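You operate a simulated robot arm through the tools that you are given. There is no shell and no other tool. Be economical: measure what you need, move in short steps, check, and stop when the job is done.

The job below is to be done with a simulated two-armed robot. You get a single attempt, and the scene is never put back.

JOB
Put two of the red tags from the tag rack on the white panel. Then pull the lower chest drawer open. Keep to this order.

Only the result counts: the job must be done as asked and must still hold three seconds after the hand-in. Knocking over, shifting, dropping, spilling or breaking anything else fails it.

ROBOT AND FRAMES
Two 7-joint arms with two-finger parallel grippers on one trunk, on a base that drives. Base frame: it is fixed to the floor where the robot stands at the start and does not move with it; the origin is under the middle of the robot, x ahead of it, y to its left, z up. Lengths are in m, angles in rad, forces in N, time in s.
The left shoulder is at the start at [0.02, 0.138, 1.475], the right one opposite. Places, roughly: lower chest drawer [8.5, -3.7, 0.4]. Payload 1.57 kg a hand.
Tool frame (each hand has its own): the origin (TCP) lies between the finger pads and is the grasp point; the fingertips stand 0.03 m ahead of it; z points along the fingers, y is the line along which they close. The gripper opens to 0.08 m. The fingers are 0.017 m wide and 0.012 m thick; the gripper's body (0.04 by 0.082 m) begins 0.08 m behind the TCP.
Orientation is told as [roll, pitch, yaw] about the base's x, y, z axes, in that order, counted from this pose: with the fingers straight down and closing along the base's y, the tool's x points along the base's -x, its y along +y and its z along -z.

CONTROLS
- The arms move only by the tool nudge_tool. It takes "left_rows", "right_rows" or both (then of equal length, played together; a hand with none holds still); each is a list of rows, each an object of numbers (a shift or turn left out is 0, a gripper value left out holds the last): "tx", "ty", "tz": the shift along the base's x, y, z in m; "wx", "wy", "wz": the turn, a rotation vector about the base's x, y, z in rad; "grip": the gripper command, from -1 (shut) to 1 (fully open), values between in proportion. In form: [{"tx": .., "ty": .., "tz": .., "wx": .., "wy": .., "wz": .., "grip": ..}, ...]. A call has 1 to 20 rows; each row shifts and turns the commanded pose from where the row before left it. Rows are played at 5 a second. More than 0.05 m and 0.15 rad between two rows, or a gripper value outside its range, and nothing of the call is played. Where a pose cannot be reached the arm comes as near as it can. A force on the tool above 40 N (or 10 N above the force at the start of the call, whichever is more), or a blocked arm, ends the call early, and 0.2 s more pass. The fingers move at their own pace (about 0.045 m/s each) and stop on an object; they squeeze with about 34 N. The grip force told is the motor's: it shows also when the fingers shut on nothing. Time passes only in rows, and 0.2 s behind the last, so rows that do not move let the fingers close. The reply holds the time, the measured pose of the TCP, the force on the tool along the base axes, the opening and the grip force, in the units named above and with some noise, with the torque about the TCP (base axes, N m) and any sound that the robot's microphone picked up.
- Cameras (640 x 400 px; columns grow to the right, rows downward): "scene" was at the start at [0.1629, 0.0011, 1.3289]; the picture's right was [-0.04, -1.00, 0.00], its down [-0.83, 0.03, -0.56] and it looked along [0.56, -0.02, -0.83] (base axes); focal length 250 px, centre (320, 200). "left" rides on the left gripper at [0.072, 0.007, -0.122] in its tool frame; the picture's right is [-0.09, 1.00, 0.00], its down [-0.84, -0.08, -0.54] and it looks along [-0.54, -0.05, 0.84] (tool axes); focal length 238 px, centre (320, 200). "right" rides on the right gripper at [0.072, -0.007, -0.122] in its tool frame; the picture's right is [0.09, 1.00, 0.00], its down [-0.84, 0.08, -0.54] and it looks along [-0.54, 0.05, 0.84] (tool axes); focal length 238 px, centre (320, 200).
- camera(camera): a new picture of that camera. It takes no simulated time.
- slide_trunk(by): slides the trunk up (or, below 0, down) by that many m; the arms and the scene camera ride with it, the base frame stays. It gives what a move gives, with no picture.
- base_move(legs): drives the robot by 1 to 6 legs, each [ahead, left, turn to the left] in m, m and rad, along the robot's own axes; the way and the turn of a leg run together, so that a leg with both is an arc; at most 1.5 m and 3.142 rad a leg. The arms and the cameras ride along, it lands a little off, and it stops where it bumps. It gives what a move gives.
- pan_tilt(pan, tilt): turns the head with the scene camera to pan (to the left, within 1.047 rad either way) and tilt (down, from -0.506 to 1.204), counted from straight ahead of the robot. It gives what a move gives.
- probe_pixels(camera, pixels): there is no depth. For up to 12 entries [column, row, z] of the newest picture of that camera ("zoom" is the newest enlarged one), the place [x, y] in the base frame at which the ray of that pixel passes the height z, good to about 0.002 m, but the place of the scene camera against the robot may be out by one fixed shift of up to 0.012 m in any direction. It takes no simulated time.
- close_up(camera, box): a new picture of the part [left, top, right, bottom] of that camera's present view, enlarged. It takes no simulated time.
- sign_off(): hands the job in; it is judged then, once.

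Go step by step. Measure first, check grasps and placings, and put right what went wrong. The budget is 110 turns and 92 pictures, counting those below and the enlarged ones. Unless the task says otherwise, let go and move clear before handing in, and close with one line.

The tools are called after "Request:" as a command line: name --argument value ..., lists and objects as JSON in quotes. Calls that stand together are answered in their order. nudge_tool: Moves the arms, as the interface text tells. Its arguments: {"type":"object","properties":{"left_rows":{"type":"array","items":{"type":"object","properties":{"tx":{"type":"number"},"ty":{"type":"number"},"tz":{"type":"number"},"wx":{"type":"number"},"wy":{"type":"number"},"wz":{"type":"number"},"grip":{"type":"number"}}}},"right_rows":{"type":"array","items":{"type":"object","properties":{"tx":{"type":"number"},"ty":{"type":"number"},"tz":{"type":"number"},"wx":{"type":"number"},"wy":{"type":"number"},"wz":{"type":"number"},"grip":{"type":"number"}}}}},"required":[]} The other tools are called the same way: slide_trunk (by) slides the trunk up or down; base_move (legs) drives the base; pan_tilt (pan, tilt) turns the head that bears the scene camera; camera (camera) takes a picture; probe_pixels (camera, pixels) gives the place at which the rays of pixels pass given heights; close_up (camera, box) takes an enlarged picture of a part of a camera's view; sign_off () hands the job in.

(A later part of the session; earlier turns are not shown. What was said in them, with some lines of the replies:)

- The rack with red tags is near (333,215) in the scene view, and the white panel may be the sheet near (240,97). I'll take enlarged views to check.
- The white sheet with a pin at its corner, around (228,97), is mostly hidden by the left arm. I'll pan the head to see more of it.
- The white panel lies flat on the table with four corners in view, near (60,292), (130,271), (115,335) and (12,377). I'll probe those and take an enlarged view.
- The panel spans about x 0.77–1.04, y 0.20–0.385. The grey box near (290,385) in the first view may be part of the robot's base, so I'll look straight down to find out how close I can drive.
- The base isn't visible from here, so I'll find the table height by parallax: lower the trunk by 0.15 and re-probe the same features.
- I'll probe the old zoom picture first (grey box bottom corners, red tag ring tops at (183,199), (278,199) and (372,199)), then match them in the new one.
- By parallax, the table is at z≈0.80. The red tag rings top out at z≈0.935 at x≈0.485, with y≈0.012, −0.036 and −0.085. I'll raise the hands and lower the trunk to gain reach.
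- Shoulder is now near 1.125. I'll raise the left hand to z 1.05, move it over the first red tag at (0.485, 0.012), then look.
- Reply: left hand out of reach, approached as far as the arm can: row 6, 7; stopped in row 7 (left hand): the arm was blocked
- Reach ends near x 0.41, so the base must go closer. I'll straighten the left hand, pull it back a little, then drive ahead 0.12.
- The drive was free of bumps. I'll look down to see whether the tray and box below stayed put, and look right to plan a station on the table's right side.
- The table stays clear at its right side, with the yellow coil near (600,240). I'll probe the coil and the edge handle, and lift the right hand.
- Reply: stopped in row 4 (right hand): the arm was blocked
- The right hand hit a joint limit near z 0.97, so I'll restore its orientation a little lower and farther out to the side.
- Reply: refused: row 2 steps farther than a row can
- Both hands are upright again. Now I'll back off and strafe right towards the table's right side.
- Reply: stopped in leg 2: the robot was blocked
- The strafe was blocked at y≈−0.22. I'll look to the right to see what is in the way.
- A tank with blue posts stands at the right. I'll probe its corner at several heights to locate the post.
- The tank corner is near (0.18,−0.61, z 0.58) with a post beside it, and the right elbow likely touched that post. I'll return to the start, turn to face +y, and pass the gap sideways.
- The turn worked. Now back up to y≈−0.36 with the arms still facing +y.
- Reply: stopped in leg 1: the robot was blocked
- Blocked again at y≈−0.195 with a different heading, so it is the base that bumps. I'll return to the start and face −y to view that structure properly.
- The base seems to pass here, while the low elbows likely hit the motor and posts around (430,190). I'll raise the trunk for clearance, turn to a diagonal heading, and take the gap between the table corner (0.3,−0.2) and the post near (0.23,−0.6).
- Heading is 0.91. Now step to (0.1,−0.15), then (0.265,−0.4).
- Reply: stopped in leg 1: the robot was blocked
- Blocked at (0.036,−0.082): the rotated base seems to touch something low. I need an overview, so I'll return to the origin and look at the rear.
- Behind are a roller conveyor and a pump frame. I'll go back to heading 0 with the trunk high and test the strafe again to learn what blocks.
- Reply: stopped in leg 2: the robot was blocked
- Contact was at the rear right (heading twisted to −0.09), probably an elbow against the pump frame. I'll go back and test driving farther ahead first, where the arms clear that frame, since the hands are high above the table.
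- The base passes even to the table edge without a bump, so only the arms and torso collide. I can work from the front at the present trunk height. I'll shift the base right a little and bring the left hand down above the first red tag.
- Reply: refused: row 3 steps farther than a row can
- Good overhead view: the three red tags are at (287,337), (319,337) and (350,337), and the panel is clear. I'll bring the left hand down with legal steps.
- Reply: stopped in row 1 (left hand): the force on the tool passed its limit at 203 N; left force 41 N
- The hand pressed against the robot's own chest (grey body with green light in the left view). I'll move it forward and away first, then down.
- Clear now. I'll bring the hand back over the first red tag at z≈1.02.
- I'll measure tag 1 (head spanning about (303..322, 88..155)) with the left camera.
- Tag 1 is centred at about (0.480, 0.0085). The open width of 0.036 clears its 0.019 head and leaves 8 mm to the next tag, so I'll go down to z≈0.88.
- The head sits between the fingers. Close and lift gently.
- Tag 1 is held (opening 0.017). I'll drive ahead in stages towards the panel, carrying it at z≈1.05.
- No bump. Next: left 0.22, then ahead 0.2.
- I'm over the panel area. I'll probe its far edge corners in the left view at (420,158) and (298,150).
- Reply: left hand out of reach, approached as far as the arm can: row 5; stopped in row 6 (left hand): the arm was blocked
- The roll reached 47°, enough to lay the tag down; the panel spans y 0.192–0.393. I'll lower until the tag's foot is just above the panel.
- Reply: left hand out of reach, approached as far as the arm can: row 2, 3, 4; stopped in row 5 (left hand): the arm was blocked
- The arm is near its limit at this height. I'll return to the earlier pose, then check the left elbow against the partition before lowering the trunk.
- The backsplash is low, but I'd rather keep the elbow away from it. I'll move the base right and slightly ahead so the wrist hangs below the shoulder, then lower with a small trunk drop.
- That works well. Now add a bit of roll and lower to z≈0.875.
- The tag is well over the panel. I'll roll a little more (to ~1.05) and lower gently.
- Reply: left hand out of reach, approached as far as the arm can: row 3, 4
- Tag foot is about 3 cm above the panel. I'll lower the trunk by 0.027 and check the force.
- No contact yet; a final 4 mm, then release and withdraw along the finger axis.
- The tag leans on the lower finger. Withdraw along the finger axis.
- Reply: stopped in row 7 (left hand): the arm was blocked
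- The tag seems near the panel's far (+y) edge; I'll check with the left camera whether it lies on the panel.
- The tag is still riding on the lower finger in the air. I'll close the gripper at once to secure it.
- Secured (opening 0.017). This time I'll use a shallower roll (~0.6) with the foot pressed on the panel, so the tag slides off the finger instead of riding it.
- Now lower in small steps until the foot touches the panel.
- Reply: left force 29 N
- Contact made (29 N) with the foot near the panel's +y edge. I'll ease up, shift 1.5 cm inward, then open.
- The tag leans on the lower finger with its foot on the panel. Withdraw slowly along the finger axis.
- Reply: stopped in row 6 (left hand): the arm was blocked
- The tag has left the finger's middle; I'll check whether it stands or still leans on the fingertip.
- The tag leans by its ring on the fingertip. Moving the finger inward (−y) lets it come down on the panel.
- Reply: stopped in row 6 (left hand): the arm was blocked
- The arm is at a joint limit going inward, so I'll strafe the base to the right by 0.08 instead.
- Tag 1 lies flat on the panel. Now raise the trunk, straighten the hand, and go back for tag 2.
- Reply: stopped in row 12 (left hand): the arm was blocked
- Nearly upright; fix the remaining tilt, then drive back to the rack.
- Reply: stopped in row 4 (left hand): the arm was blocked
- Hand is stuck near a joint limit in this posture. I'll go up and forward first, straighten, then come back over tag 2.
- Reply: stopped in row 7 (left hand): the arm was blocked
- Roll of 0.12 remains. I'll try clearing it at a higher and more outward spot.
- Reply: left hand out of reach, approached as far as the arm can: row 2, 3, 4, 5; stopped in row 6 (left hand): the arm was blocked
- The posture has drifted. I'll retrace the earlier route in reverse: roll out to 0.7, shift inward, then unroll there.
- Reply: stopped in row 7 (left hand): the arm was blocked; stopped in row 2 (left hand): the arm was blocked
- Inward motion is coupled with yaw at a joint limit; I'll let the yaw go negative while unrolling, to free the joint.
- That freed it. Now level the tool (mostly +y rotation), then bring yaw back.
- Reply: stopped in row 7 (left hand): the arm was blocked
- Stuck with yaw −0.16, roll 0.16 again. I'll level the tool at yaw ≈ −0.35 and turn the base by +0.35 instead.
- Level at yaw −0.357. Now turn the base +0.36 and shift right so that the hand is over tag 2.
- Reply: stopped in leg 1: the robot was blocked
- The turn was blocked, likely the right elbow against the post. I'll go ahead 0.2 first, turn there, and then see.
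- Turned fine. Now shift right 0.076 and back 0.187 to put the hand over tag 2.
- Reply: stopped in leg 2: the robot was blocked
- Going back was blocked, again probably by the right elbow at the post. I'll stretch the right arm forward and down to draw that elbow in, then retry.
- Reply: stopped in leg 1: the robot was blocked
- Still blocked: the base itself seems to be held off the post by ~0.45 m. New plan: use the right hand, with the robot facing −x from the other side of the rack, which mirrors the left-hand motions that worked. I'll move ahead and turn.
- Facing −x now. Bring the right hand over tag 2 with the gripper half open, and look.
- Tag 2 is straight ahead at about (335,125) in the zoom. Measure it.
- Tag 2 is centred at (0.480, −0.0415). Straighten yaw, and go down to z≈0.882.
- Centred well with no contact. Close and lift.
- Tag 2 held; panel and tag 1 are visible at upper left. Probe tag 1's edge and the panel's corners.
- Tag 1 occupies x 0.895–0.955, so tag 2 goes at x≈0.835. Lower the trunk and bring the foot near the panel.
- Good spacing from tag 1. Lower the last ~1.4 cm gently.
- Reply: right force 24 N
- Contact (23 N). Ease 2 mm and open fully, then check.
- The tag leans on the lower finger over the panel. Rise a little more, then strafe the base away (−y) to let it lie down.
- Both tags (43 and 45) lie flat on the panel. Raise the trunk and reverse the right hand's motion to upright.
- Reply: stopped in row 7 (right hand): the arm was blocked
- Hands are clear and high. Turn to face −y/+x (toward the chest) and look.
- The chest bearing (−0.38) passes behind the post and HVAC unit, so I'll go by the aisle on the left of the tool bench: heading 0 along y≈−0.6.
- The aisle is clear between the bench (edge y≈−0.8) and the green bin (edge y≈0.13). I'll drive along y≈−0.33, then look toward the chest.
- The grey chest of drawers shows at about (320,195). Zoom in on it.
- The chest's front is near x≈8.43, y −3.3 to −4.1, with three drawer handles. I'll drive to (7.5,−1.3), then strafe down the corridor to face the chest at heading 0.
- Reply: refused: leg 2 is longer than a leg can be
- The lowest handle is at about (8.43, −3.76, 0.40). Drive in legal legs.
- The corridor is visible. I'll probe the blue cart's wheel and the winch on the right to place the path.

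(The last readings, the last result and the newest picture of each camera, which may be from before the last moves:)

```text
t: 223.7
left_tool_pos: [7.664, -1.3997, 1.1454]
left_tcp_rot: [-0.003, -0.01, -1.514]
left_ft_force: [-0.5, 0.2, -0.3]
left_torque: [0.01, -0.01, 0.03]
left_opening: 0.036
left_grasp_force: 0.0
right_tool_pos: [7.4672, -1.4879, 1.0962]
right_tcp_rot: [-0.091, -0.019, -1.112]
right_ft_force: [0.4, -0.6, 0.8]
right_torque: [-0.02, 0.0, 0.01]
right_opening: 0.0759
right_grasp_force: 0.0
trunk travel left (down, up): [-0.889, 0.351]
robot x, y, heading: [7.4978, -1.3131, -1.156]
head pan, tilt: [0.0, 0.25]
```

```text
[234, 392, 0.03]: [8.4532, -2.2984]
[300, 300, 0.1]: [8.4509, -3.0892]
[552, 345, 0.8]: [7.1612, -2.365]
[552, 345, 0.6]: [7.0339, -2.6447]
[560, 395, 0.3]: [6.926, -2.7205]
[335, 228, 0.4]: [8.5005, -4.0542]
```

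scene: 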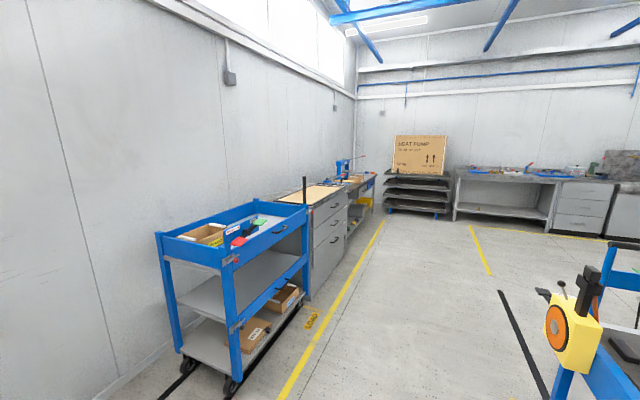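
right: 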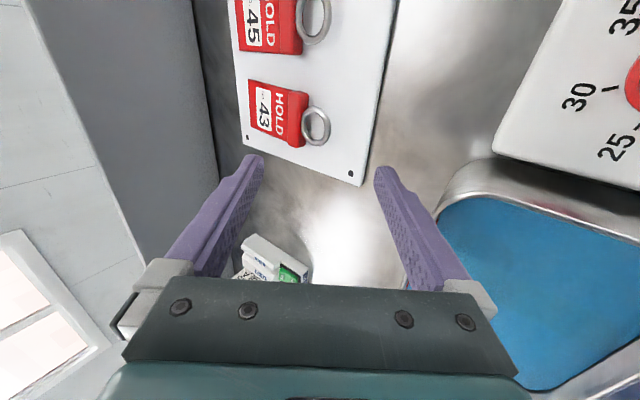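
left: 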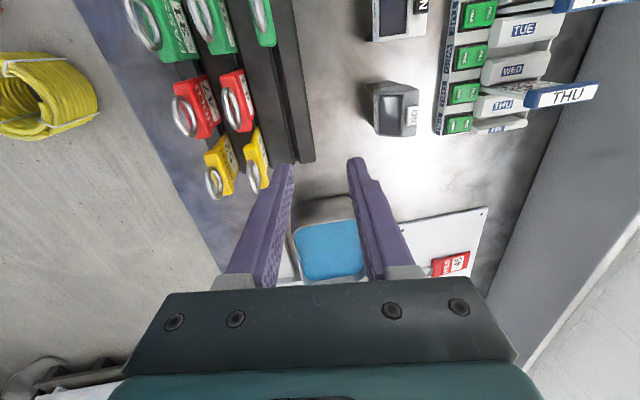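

The cart is at x≥8.45 and the winch at x≤7.16, so x≈7.75 is safe. Drive to (7.75,−3.7) facing the chest.

Request:
base_move --legs '[[0, 0, 1.156], [0.25, -1.2, 0], [0, -1.2, 0]]'

Request:
pan_tilt --pan 0.0 --tilt 0.8

Request:
camera --camera "scene"

```text
t: 238.3
left_tool_pos: [7.8247, -3.5824, 1.1464]
left_tcp_rot: [0.0, -0.013, -0.398]
left_ft_force: [-1.2, 0.3, 0.6]
left_torque: [0.01, 0.01, 0.01]
left_opening: 0.0361
left_grasp_force: 0.0
right_tool_pos: [7.8183, -3.7987, 1.097]
right_tcp_rot: [-0.092, -0.019, 0.005]
right_ft_force: [0.3, 0.3, -0.6]
right_torque: [-0.02, 0.0, -0.03]
right_opening: 0.0758
right_grasp_force: 0.2
trunk travel left (down, up): [-0.889, 0.351]
robot x, y, heading: [7.6725, -3.6926, -0.044]
head pan, tilt: [0.0, 0.25]
```

```text
t: 239.3
left_tool_pos: [7.8241, -3.5825, 1.145]
left_tcp_rot: [-0.002, -0.013, -0.398]
left_ft_force: [0.6, -0.4, 0.0]
left_torque: [0.0, 0.0, -0.01]
left_opening: 0.036
left_grasp_force: 0.0
right_tool_pos: [7.8172, -3.798, 1.0963]
right_tcp_rot: [-0.091, -0.02, 0.005]
right_ft_force: [0.6, -0.2, 0.6]
right_torque: [-0.01, -0.02, -0.01]
right_opening: 0.0761
right_grasp_force: 0.0
trunk travel left (down, up): [-0.889, 0.351]
robot x, y, heading: [7.6723, -3.69, -0.041]
head pan, tilt: [0.0, 0.799]
```

```text
15 pictures are left
```

scene: 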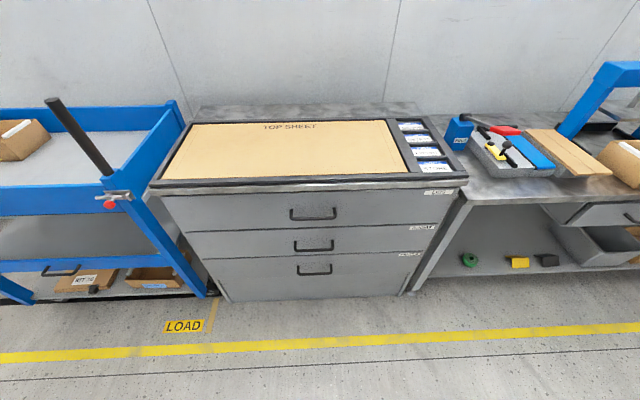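

All three handles show at (313,215), (313,247) and (313,271). Zoom to read the labels and measure the lowest handle.

Request:
close_up --camera "scene" --box '[270, 180, 470, 300]'

Request:
probe_pixels --camera "scene" --pixels '[[297, 273, 0.4], [332, 272, 0.4], [313, 271, 0.42], [295, 250, 0.55], [335, 249, 0.55], [290, 218, 0.75], [160, 190, 0.9], [466, 184, 0.9], [230, 302, 0.0], [405, 296, 0.0]]'

```text
3.20 times, centred on (370, 240) of scene
```

zoom: 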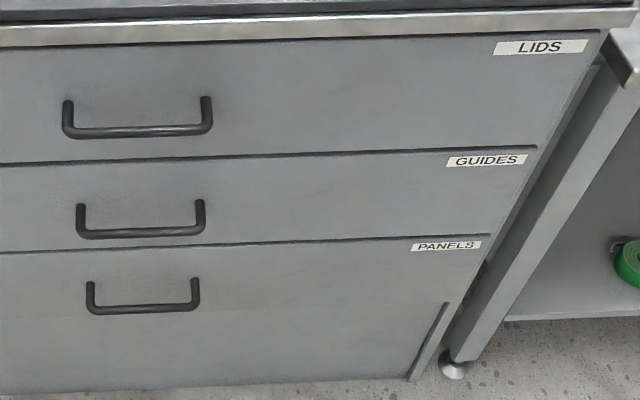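

```text
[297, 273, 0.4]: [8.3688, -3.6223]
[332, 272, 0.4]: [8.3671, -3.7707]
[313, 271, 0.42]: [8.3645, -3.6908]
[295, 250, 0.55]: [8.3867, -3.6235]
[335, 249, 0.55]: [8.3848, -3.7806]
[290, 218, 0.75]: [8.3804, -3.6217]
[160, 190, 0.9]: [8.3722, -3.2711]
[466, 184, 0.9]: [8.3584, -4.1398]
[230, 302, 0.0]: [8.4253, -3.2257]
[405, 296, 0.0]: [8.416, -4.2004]
```

The lowest drawer is "PANELS", with a bar handle near (8.37, −3.70, 0.40). I'll grip it with the tool horizontal and fingers above and below the bar. First pitch the right hand forward in free space.

Request:
nudge_tool --right_rows '[{"tx": 0.03, "tz": 0.01, "wy": -0.12, "wx": 0.09}, {"tx": 0.03, "tz": 0.015, "wy": -0.14}, {"tx": 0.03, "tz": 0.015, "wy": -0.14}, {"tx": 0.03, "tz": 0.015, "wy": -0.14}, {"tx": 0.02, "tz": 0.015, "wy": -0.14}, {"tx": 0.02, "tz": 0.015, "wy": -0.14}, {"tx": 0.02, "tz": 0.015, "wy": -0.14}, {"tx": 0.02, "tz": 0.015, "wy": -0.14}, {"tx": 0.02, "tz": 0.015, "wy": -0.14}, {"wy": -0.14}, {}]'

```text
t: 241.7
left_tool_pos: [7.8233, -3.5829, 1.1456]
left_tcp_rot: [0.0, -0.012, -0.397]
left_ft_force: [0.3, -0.5, 0.1]
left_torque: [-0.02, 0.02, 0.01]
left_opening: 0.0359
left_grasp_force: 0.0
right_tool_pos: [8.0335, -3.8027, 1.2224]
right_tcp_rot: [-0.223, -1.392, 0.24]
right_ft_force: [-0.2, 0.3, -0.3]
right_torque: [0.0, -0.01, -0.04]
right_opening: 0.0761
right_grasp_force: 0.0
trunk travel left (down, up): [-0.889, 0.351]
robot x, y, heading: [7.6687, -3.6969, -0.046]
head pan, tilt: [0.0, 0.799]
```

Pitch reached −1.39. Now roll about the finger axis by 90°.

Request:
nudge_tool --right_rows '[{"wx": 0.14}, {"wx": 0.14}, {"wx": 0.14}, {"wx": 0.14}, {"wx": 0.14}, {"wx": 0.14}, {"wx": 0.14}, {"wx": 0.14}, {"wx": 0.14}, {"wx": 0.14}, {"wx": 0.14}, {}]'

Request:
camera --camera "scene"

```text
t: 244.3
left_tool_pos: [7.8244, -3.5831, 1.1452]
left_tcp_rot: [-0.001, -0.011, -0.398]
left_ft_force: [0.4, 0.6, -0.3]
left_torque: [0.03, 0.02, 0.0]
left_opening: 0.0361
left_grasp_force: 0.1
right_tool_pos: [8.0355, -3.7975, 1.2252]
right_tcp_rot: [1.565, -0.026, -1.397]
right_ft_force: [-0.6, 0.1, 0.0]
right_torque: [0.01, 0.04, 0.01]
right_opening: 0.0761
right_grasp_force: 0.2
trunk travel left (down, up): [-0.889, 0.351]
robot x, y, heading: [7.6729, -3.6927, -0.046]
head pan, tilt: [0.0, 0.799]
```

```text
13 pictures are left
```

scene: 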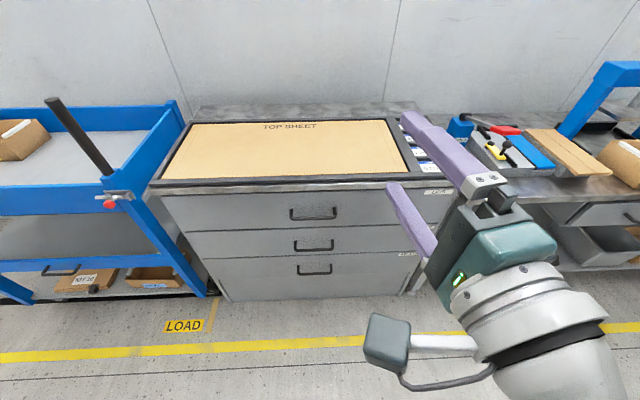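

The tool is horizontal with fingers stacked vertically. By two rays the handle is at (8.363, −3.691, 0.423). Correct the yaw, align y with the base, and lower the trunk.

Request:
nudge_tool --right_rows '[{"wz": -0.09}, {"wz": -0.085}, {"wy": 0.0}]'

Request:
base_move --legs '[[0, 0.1, 0.044]]'

Request:
slide_trunk --by -0.4

Request:
slide_trunk --by -0.4

Request:
camera --camera "right"

```text
t: 245.1
left_tool_pos: [7.8237, -3.5814, 1.1456]
left_tcp_rot: [-0.002, -0.014, -0.399]
left_ft_force: [0.7, -0.5, 0.3]
left_torque: [-0.01, -0.02, 0.01]
left_opening: 0.0359
left_grasp_force: 0.2
right_tool_pos: [8.0378, -3.7985, 1.226]
right_tcp_rot: [1.566, -0.03, -1.572]
right_ft_force: [0.3, 0.2, -0.6]
right_torque: [-0.03, -0.02, 0.01]
right_opening: 0.0758
right_grasp_force: 0.1
trunk travel left (down, up): [-0.889, 0.351]
robot x, y, heading: [7.6729, -3.6913, -0.047]
head pan, tilt: [0.0, 0.799]
```

```text
t: 246.2
left_tool_pos: [7.8206, -3.4766, 1.1467]
left_tcp_rot: [-0.002, -0.013, -0.352]
left_ft_force: [0.5, -0.4, 0.2]
left_torque: [0.01, 0.02, 0.01]
left_opening: 0.0364
left_grasp_force: 0.1
right_tool_pos: [8.0437, -3.6803, 1.2258]
right_tcp_rot: [1.566, -0.031, -1.529]
right_ft_force: [0.1, -0.6, 0.3]
right_torque: [-0.01, -0.03, 0.0]
right_opening: 0.0759
right_grasp_force: 0.0
trunk travel left (down, up): [-0.889, 0.351]
robot x, y, heading: [7.6707, -3.592, 0.001]
head pan, tilt: [0.0, 0.799]
```

```text
t: 250.1
left_tool_pos: [7.8212, -3.4753, 0.7471]
left_tcp_rot: [-0.003, -0.011, -0.353]
left_ft_force: [0.6, 0.4, -0.5]
left_torque: [0.0, 0.01, 0.01]
left_opening: 0.0358
left_grasp_force: 0.0
right_tool_pos: [8.0435, -3.6811, 0.8258]
right_tcp_rot: [1.566, -0.029, -1.528]
right_ft_force: [-0.3, 0.0, -0.1]
right_torque: [0.03, 0.0, -0.01]
right_opening: 0.0763
right_grasp_force: 0.0
trunk travel left (down, up): [-0.489, 0.751]
robot x, y, heading: [7.6775, -3.5949, -0.004]
head pan, tilt: [0.0, 0.799]
```

```text
t: 253.9
left_tool_pos: [7.8203, -3.4767, 0.346]
left_tcp_rot: [-0.002, -0.011, -0.352]
left_ft_force: [0.9, 0.3, -0.2]
left_torque: [-0.02, 0.01, 0.03]
left_opening: 0.0355
left_grasp_force: 0.0
right_tool_pos: [8.0433, -3.6808, 0.4257]
right_tcp_rot: [1.565, -0.031, -1.53]
right_ft_force: [0.1, -0.4, 0.3]
right_torque: [-0.01, -0.01, 0.03]
right_opening: 0.0762
right_grasp_force: 0.1
trunk travel left (down, up): [-0.089, 1.151]
robot x, y, heading: [7.673, -3.5921, 0.003]
head pan, tilt: [0.0, 0.799]
```

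```text
12 pictures are left
```

right: 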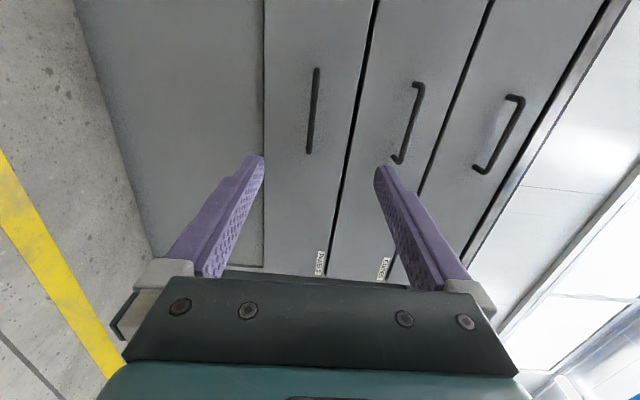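

The lowest handle is at (313,110) in the right view, giving z≈0.413, about 1 cm below the TCP. Lower slightly and drive ahead 0.22.

Request:
nudge_tool --right_rows '[{"tz": -0.011, "wz": -0.04}, {}]'

Request:
base_move --legs '[[0.22, 0, 0]]'

Request:
camera --camera "right"

```text
t: 254.5
left_tool_pos: [7.8206, -3.4754, 0.345]
left_tcp_rot: [-0.002, -0.01, -0.352]
left_ft_force: [-0.7, 0.2, 0.0]
left_torque: [0.02, 0.0, -0.01]
left_opening: 0.036
left_grasp_force: 0.0
right_tool_pos: [8.0431, -3.6804, 0.4147]
right_tcp_rot: [1.566, -0.03, -1.569]
right_ft_force: [-0.4, -0.5, -0.1]
right_torque: [-0.03, 0.04, 0.04]
right_opening: 0.0762
right_grasp_force: 0.1
trunk travel left (down, up): [-0.089, 1.151]
robot x, y, heading: [7.6755, -3.5921, -0.002]
head pan, tilt: [0.0, 0.799]
```

```text
t: 256.2
left_tool_pos: [8.0367, -3.4741, 0.3459]
left_tcp_rot: [-0.002, -0.011, -0.347]
left_ft_force: [-0.5, 0.0, 0.0]
left_torque: [-0.03, 0.02, 0.0]
left_opening: 0.0359
left_grasp_force: 0.0
right_tool_pos: [8.2607, -3.6777, 0.4144]
right_tcp_rot: [1.565, -0.029, -1.564]
right_ft_force: [0.3, 0.0, -0.1]
right_torque: [0.02, -0.02, 0.04]
right_opening: 0.0759
right_grasp_force: 0.0
trunk travel left (down, up): [-0.089, 1.151]
robot x, y, heading: [7.8943, -3.5943, 0.002]
head pan, tilt: [0.0, 0.799]
```

```text
11 pictures are left
```

right: 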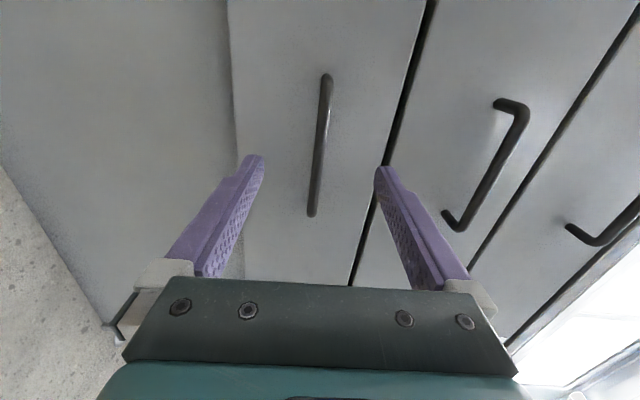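

The bar (≈(320,145)) is centred between the fingers. Advance the hand 0.10 and look.

Request:
nudge_tool --right_rows '[{"tx": 0.03}, {"tx": 0.03}, {"tx": 0.025}, {"tx": 0.015}, {}]'

Request:
camera --camera "right"

```text
t: 257.4
left_tool_pos: [8.0381, -3.4747, 0.3452]
left_tcp_rot: [-0.001, -0.012, -0.348]
left_ft_force: [-0.2, -1.1, 1.0]
left_torque: [-0.01, 0.01, -0.01]
left_opening: 0.0359
left_grasp_force: 0.1
right_tool_pos: [8.3597, -3.678, 0.415]
right_tcp_rot: [1.563, -0.027, -1.563]
right_ft_force: [0.3, -0.4, -0.5]
right_torque: [-0.01, -0.03, 0.02]
right_opening: 0.0762
right_grasp_force: 0.1
trunk travel left (down, up): [-0.089, 1.151]
robot x, y, heading: [7.8932, -3.5924, 0.006]
head pan, tilt: [0.0, 0.799]
```

```text
10 pictures are left
```

right: 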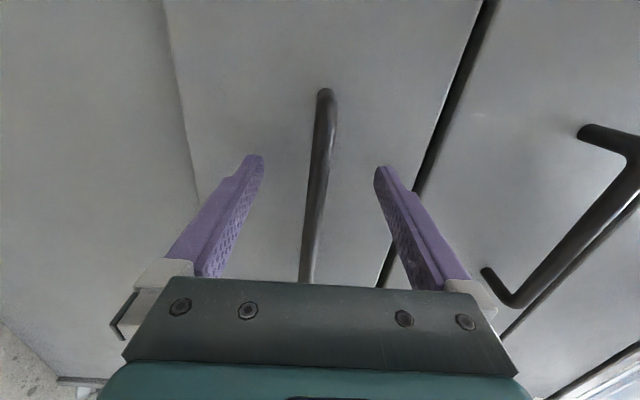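

The bar runs between the fingers at TCP depth. Close the gripper.

Request:
nudge_tool --right_rows '[{"grip": 0.0}, {"grip": -1}, {}, {}, {}, {}]'

```text
t: 258.8
left_tool_pos: [8.0385, -3.473, 0.3451]
left_tcp_rot: [-0.002, -0.01, -0.347]
left_ft_force: [0.3, 0.2, 0.0]
left_torque: [-0.01, 0.01, 0.02]
left_opening: 0.0358
left_grasp_force: 0.0
right_tool_pos: [8.3589, -3.6769, 0.4144]
right_tcp_rot: [1.561, -0.029, -1.563]
right_ft_force: [2.5, -2.0, -13.1]
right_torque: [0.5, 0.03, 0.11]
right_opening: 0.0121
right_grasp_force: 29.4
trunk travel left (down, up): [-0.089, 1.151]
robot x, y, heading: [7.8938, -3.5931, 0.003]
head pan, tilt: [0.0, 0.799]
```

The bar is gripped (opening 0.012). Pull back slowly with the arm.

Request:
nudge_tool --right_rows '[{"tx": -0.01}, {"tx": -0.01}, {"tx": -0.015}, {"tx": -0.015}, {"tx": -0.015}, {"tx": -0.015}, {"tx": -0.015}, {"tx": -0.015}, {}]'

Request:
camera --camera "right"

```text
t: 260.8
left_tool_pos: [8.0369, -3.4756, 0.3448]
left_tcp_rot: [-0.003, -0.012, -0.347]
left_ft_force: [-0.8, 0.0, -0.7]
left_torque: [-0.02, -0.02, -0.03]
left_opening: 0.0361
left_grasp_force: 0.1
right_tool_pos: [8.2511, -3.6774, 0.4138]
right_tcp_rot: [1.566, -0.03, -1.563]
right_ft_force: [-1.5, -3.7, -5.5]
right_torque: [0.49, -0.02, 0.43]
right_opening: 0.0118
right_grasp_force: 29.1
trunk travel left (down, up): [-0.089, 1.151]
robot x, y, heading: [7.8861, -3.5913, 0.004]
head pan, tilt: [0.0, 0.799]
```

```text
9 pictures are left
```

right: 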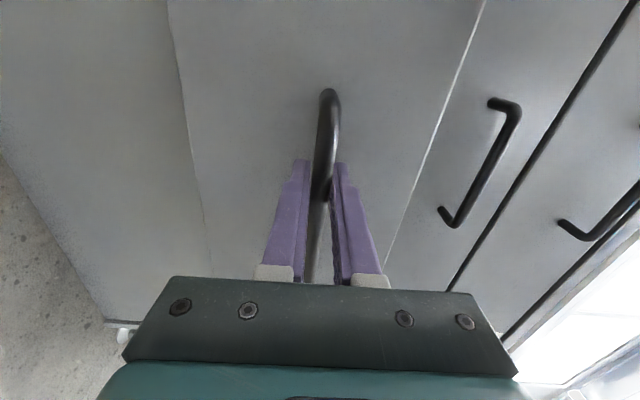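

The drawer has come out by 0.11. Continue with the base backing 0.2.

Request:
base_move --legs '[[-0.1, 0, 0], [-0.1, 0, 0]]'

Request:
camera --camera "scene"

```text
t: 262.7
left_tool_pos: [7.8366, -3.4751, 0.3468]
left_tcp_rot: [-0.002, -0.014, -0.344]
left_ft_force: [0.2, -0.7, -0.4]
left_torque: [-0.03, 0.0, 0.01]
left_opening: 0.0358
left_grasp_force: 0.0
right_tool_pos: [8.0509, -3.6763, 0.4144]
right_tcp_rot: [1.564, -0.028, -1.563]
right_ft_force: [0.9, -1.3, 3.1]
right_torque: [0.52, 0.02, -0.4]
right_opening: 0.012
right_grasp_force: 29.3
trunk travel left (down, up): [-0.089, 1.151]
robot x, y, heading: [7.6883, -3.5928, 0.009]
head pan, tilt: [0.0, 0.799]
```

```text
8 pictures are left
```

scene: 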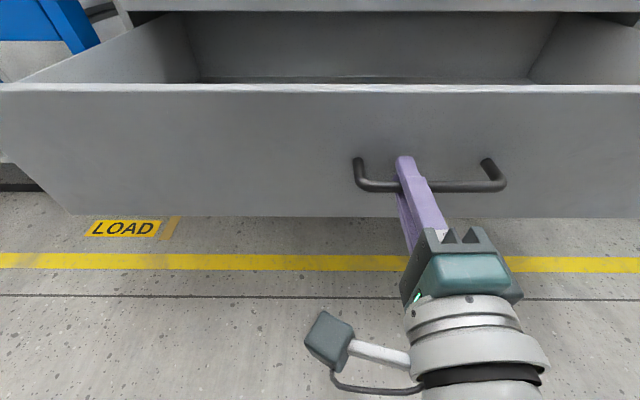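

The drawer is open by about 0.31 m. Release and back off.

Request:
nudge_tool --right_rows '[{"grip": 0.0}, {"grip": 0.8}, {}, {}]'

Request:
base_move --legs '[[-0.2, 0, 0]]'

Request:
camera --camera "scene"

```text
t: 263.7
left_tool_pos: [7.8335, -3.4755, 0.3465]
left_tcp_rot: [-0.002, -0.012, -0.344]
left_ft_force: [-0.2, -0.7, -0.1]
left_torque: [-0.01, -0.01, -0.03]
left_opening: 0.036
left_grasp_force: 0.1
right_tool_pos: [8.0486, -3.6758, 0.4136]
right_tcp_rot: [1.564, -0.029, -1.562]
right_ft_force: [-0.6, 0.7, -0.6]
right_torque: [0.0, 0.0, -0.01]
right_opening: 0.0721
right_grasp_force: 0.1
trunk travel left (down, up): [-0.089, 1.151]
robot x, y, heading: [7.688, -3.5895, 0.011]
head pan, tilt: [0.0, 0.799]
```

```text
t: 265.3
left_tool_pos: [7.6418, -3.4761, 0.3455]
left_tcp_rot: [-0.001, -0.016, -0.342]
left_ft_force: [-0.7, 0.8, 0.3]
left_torque: [0.03, 0.01, 0.0]
left_opening: 0.0358
left_grasp_force: 0.1
right_tool_pos: [7.8561, -3.6775, 0.4148]
right_tcp_rot: [1.566, -0.027, -1.558]
right_ft_force: [0.1, -1.0, 0.2]
right_torque: [-0.03, 0.02, -0.01]
right_opening: 0.0719
right_grasp_force: 0.0
trunk travel left (down, up): [-0.089, 1.151]
robot x, y, heading: [7.4945, -3.5979, 0.01]
head pan, tilt: [0.0, 0.799]
```

```text
7 pictures are left
```

scene: 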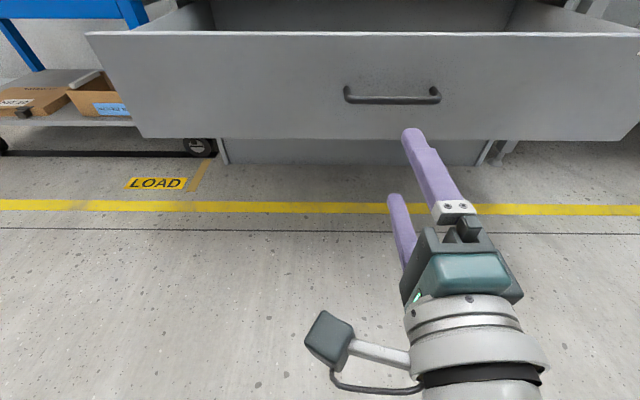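

The lowest drawer stays open and the hand is well clear of it, so I'm handing in.

Request:
sign_off

```text
The job is handed in.
```

Red tags 45 and 43 are lying flat on the white panel, and the lower chest drawer (labelled PANELS) was then pulled open about 0.31 m; both hands are clear.
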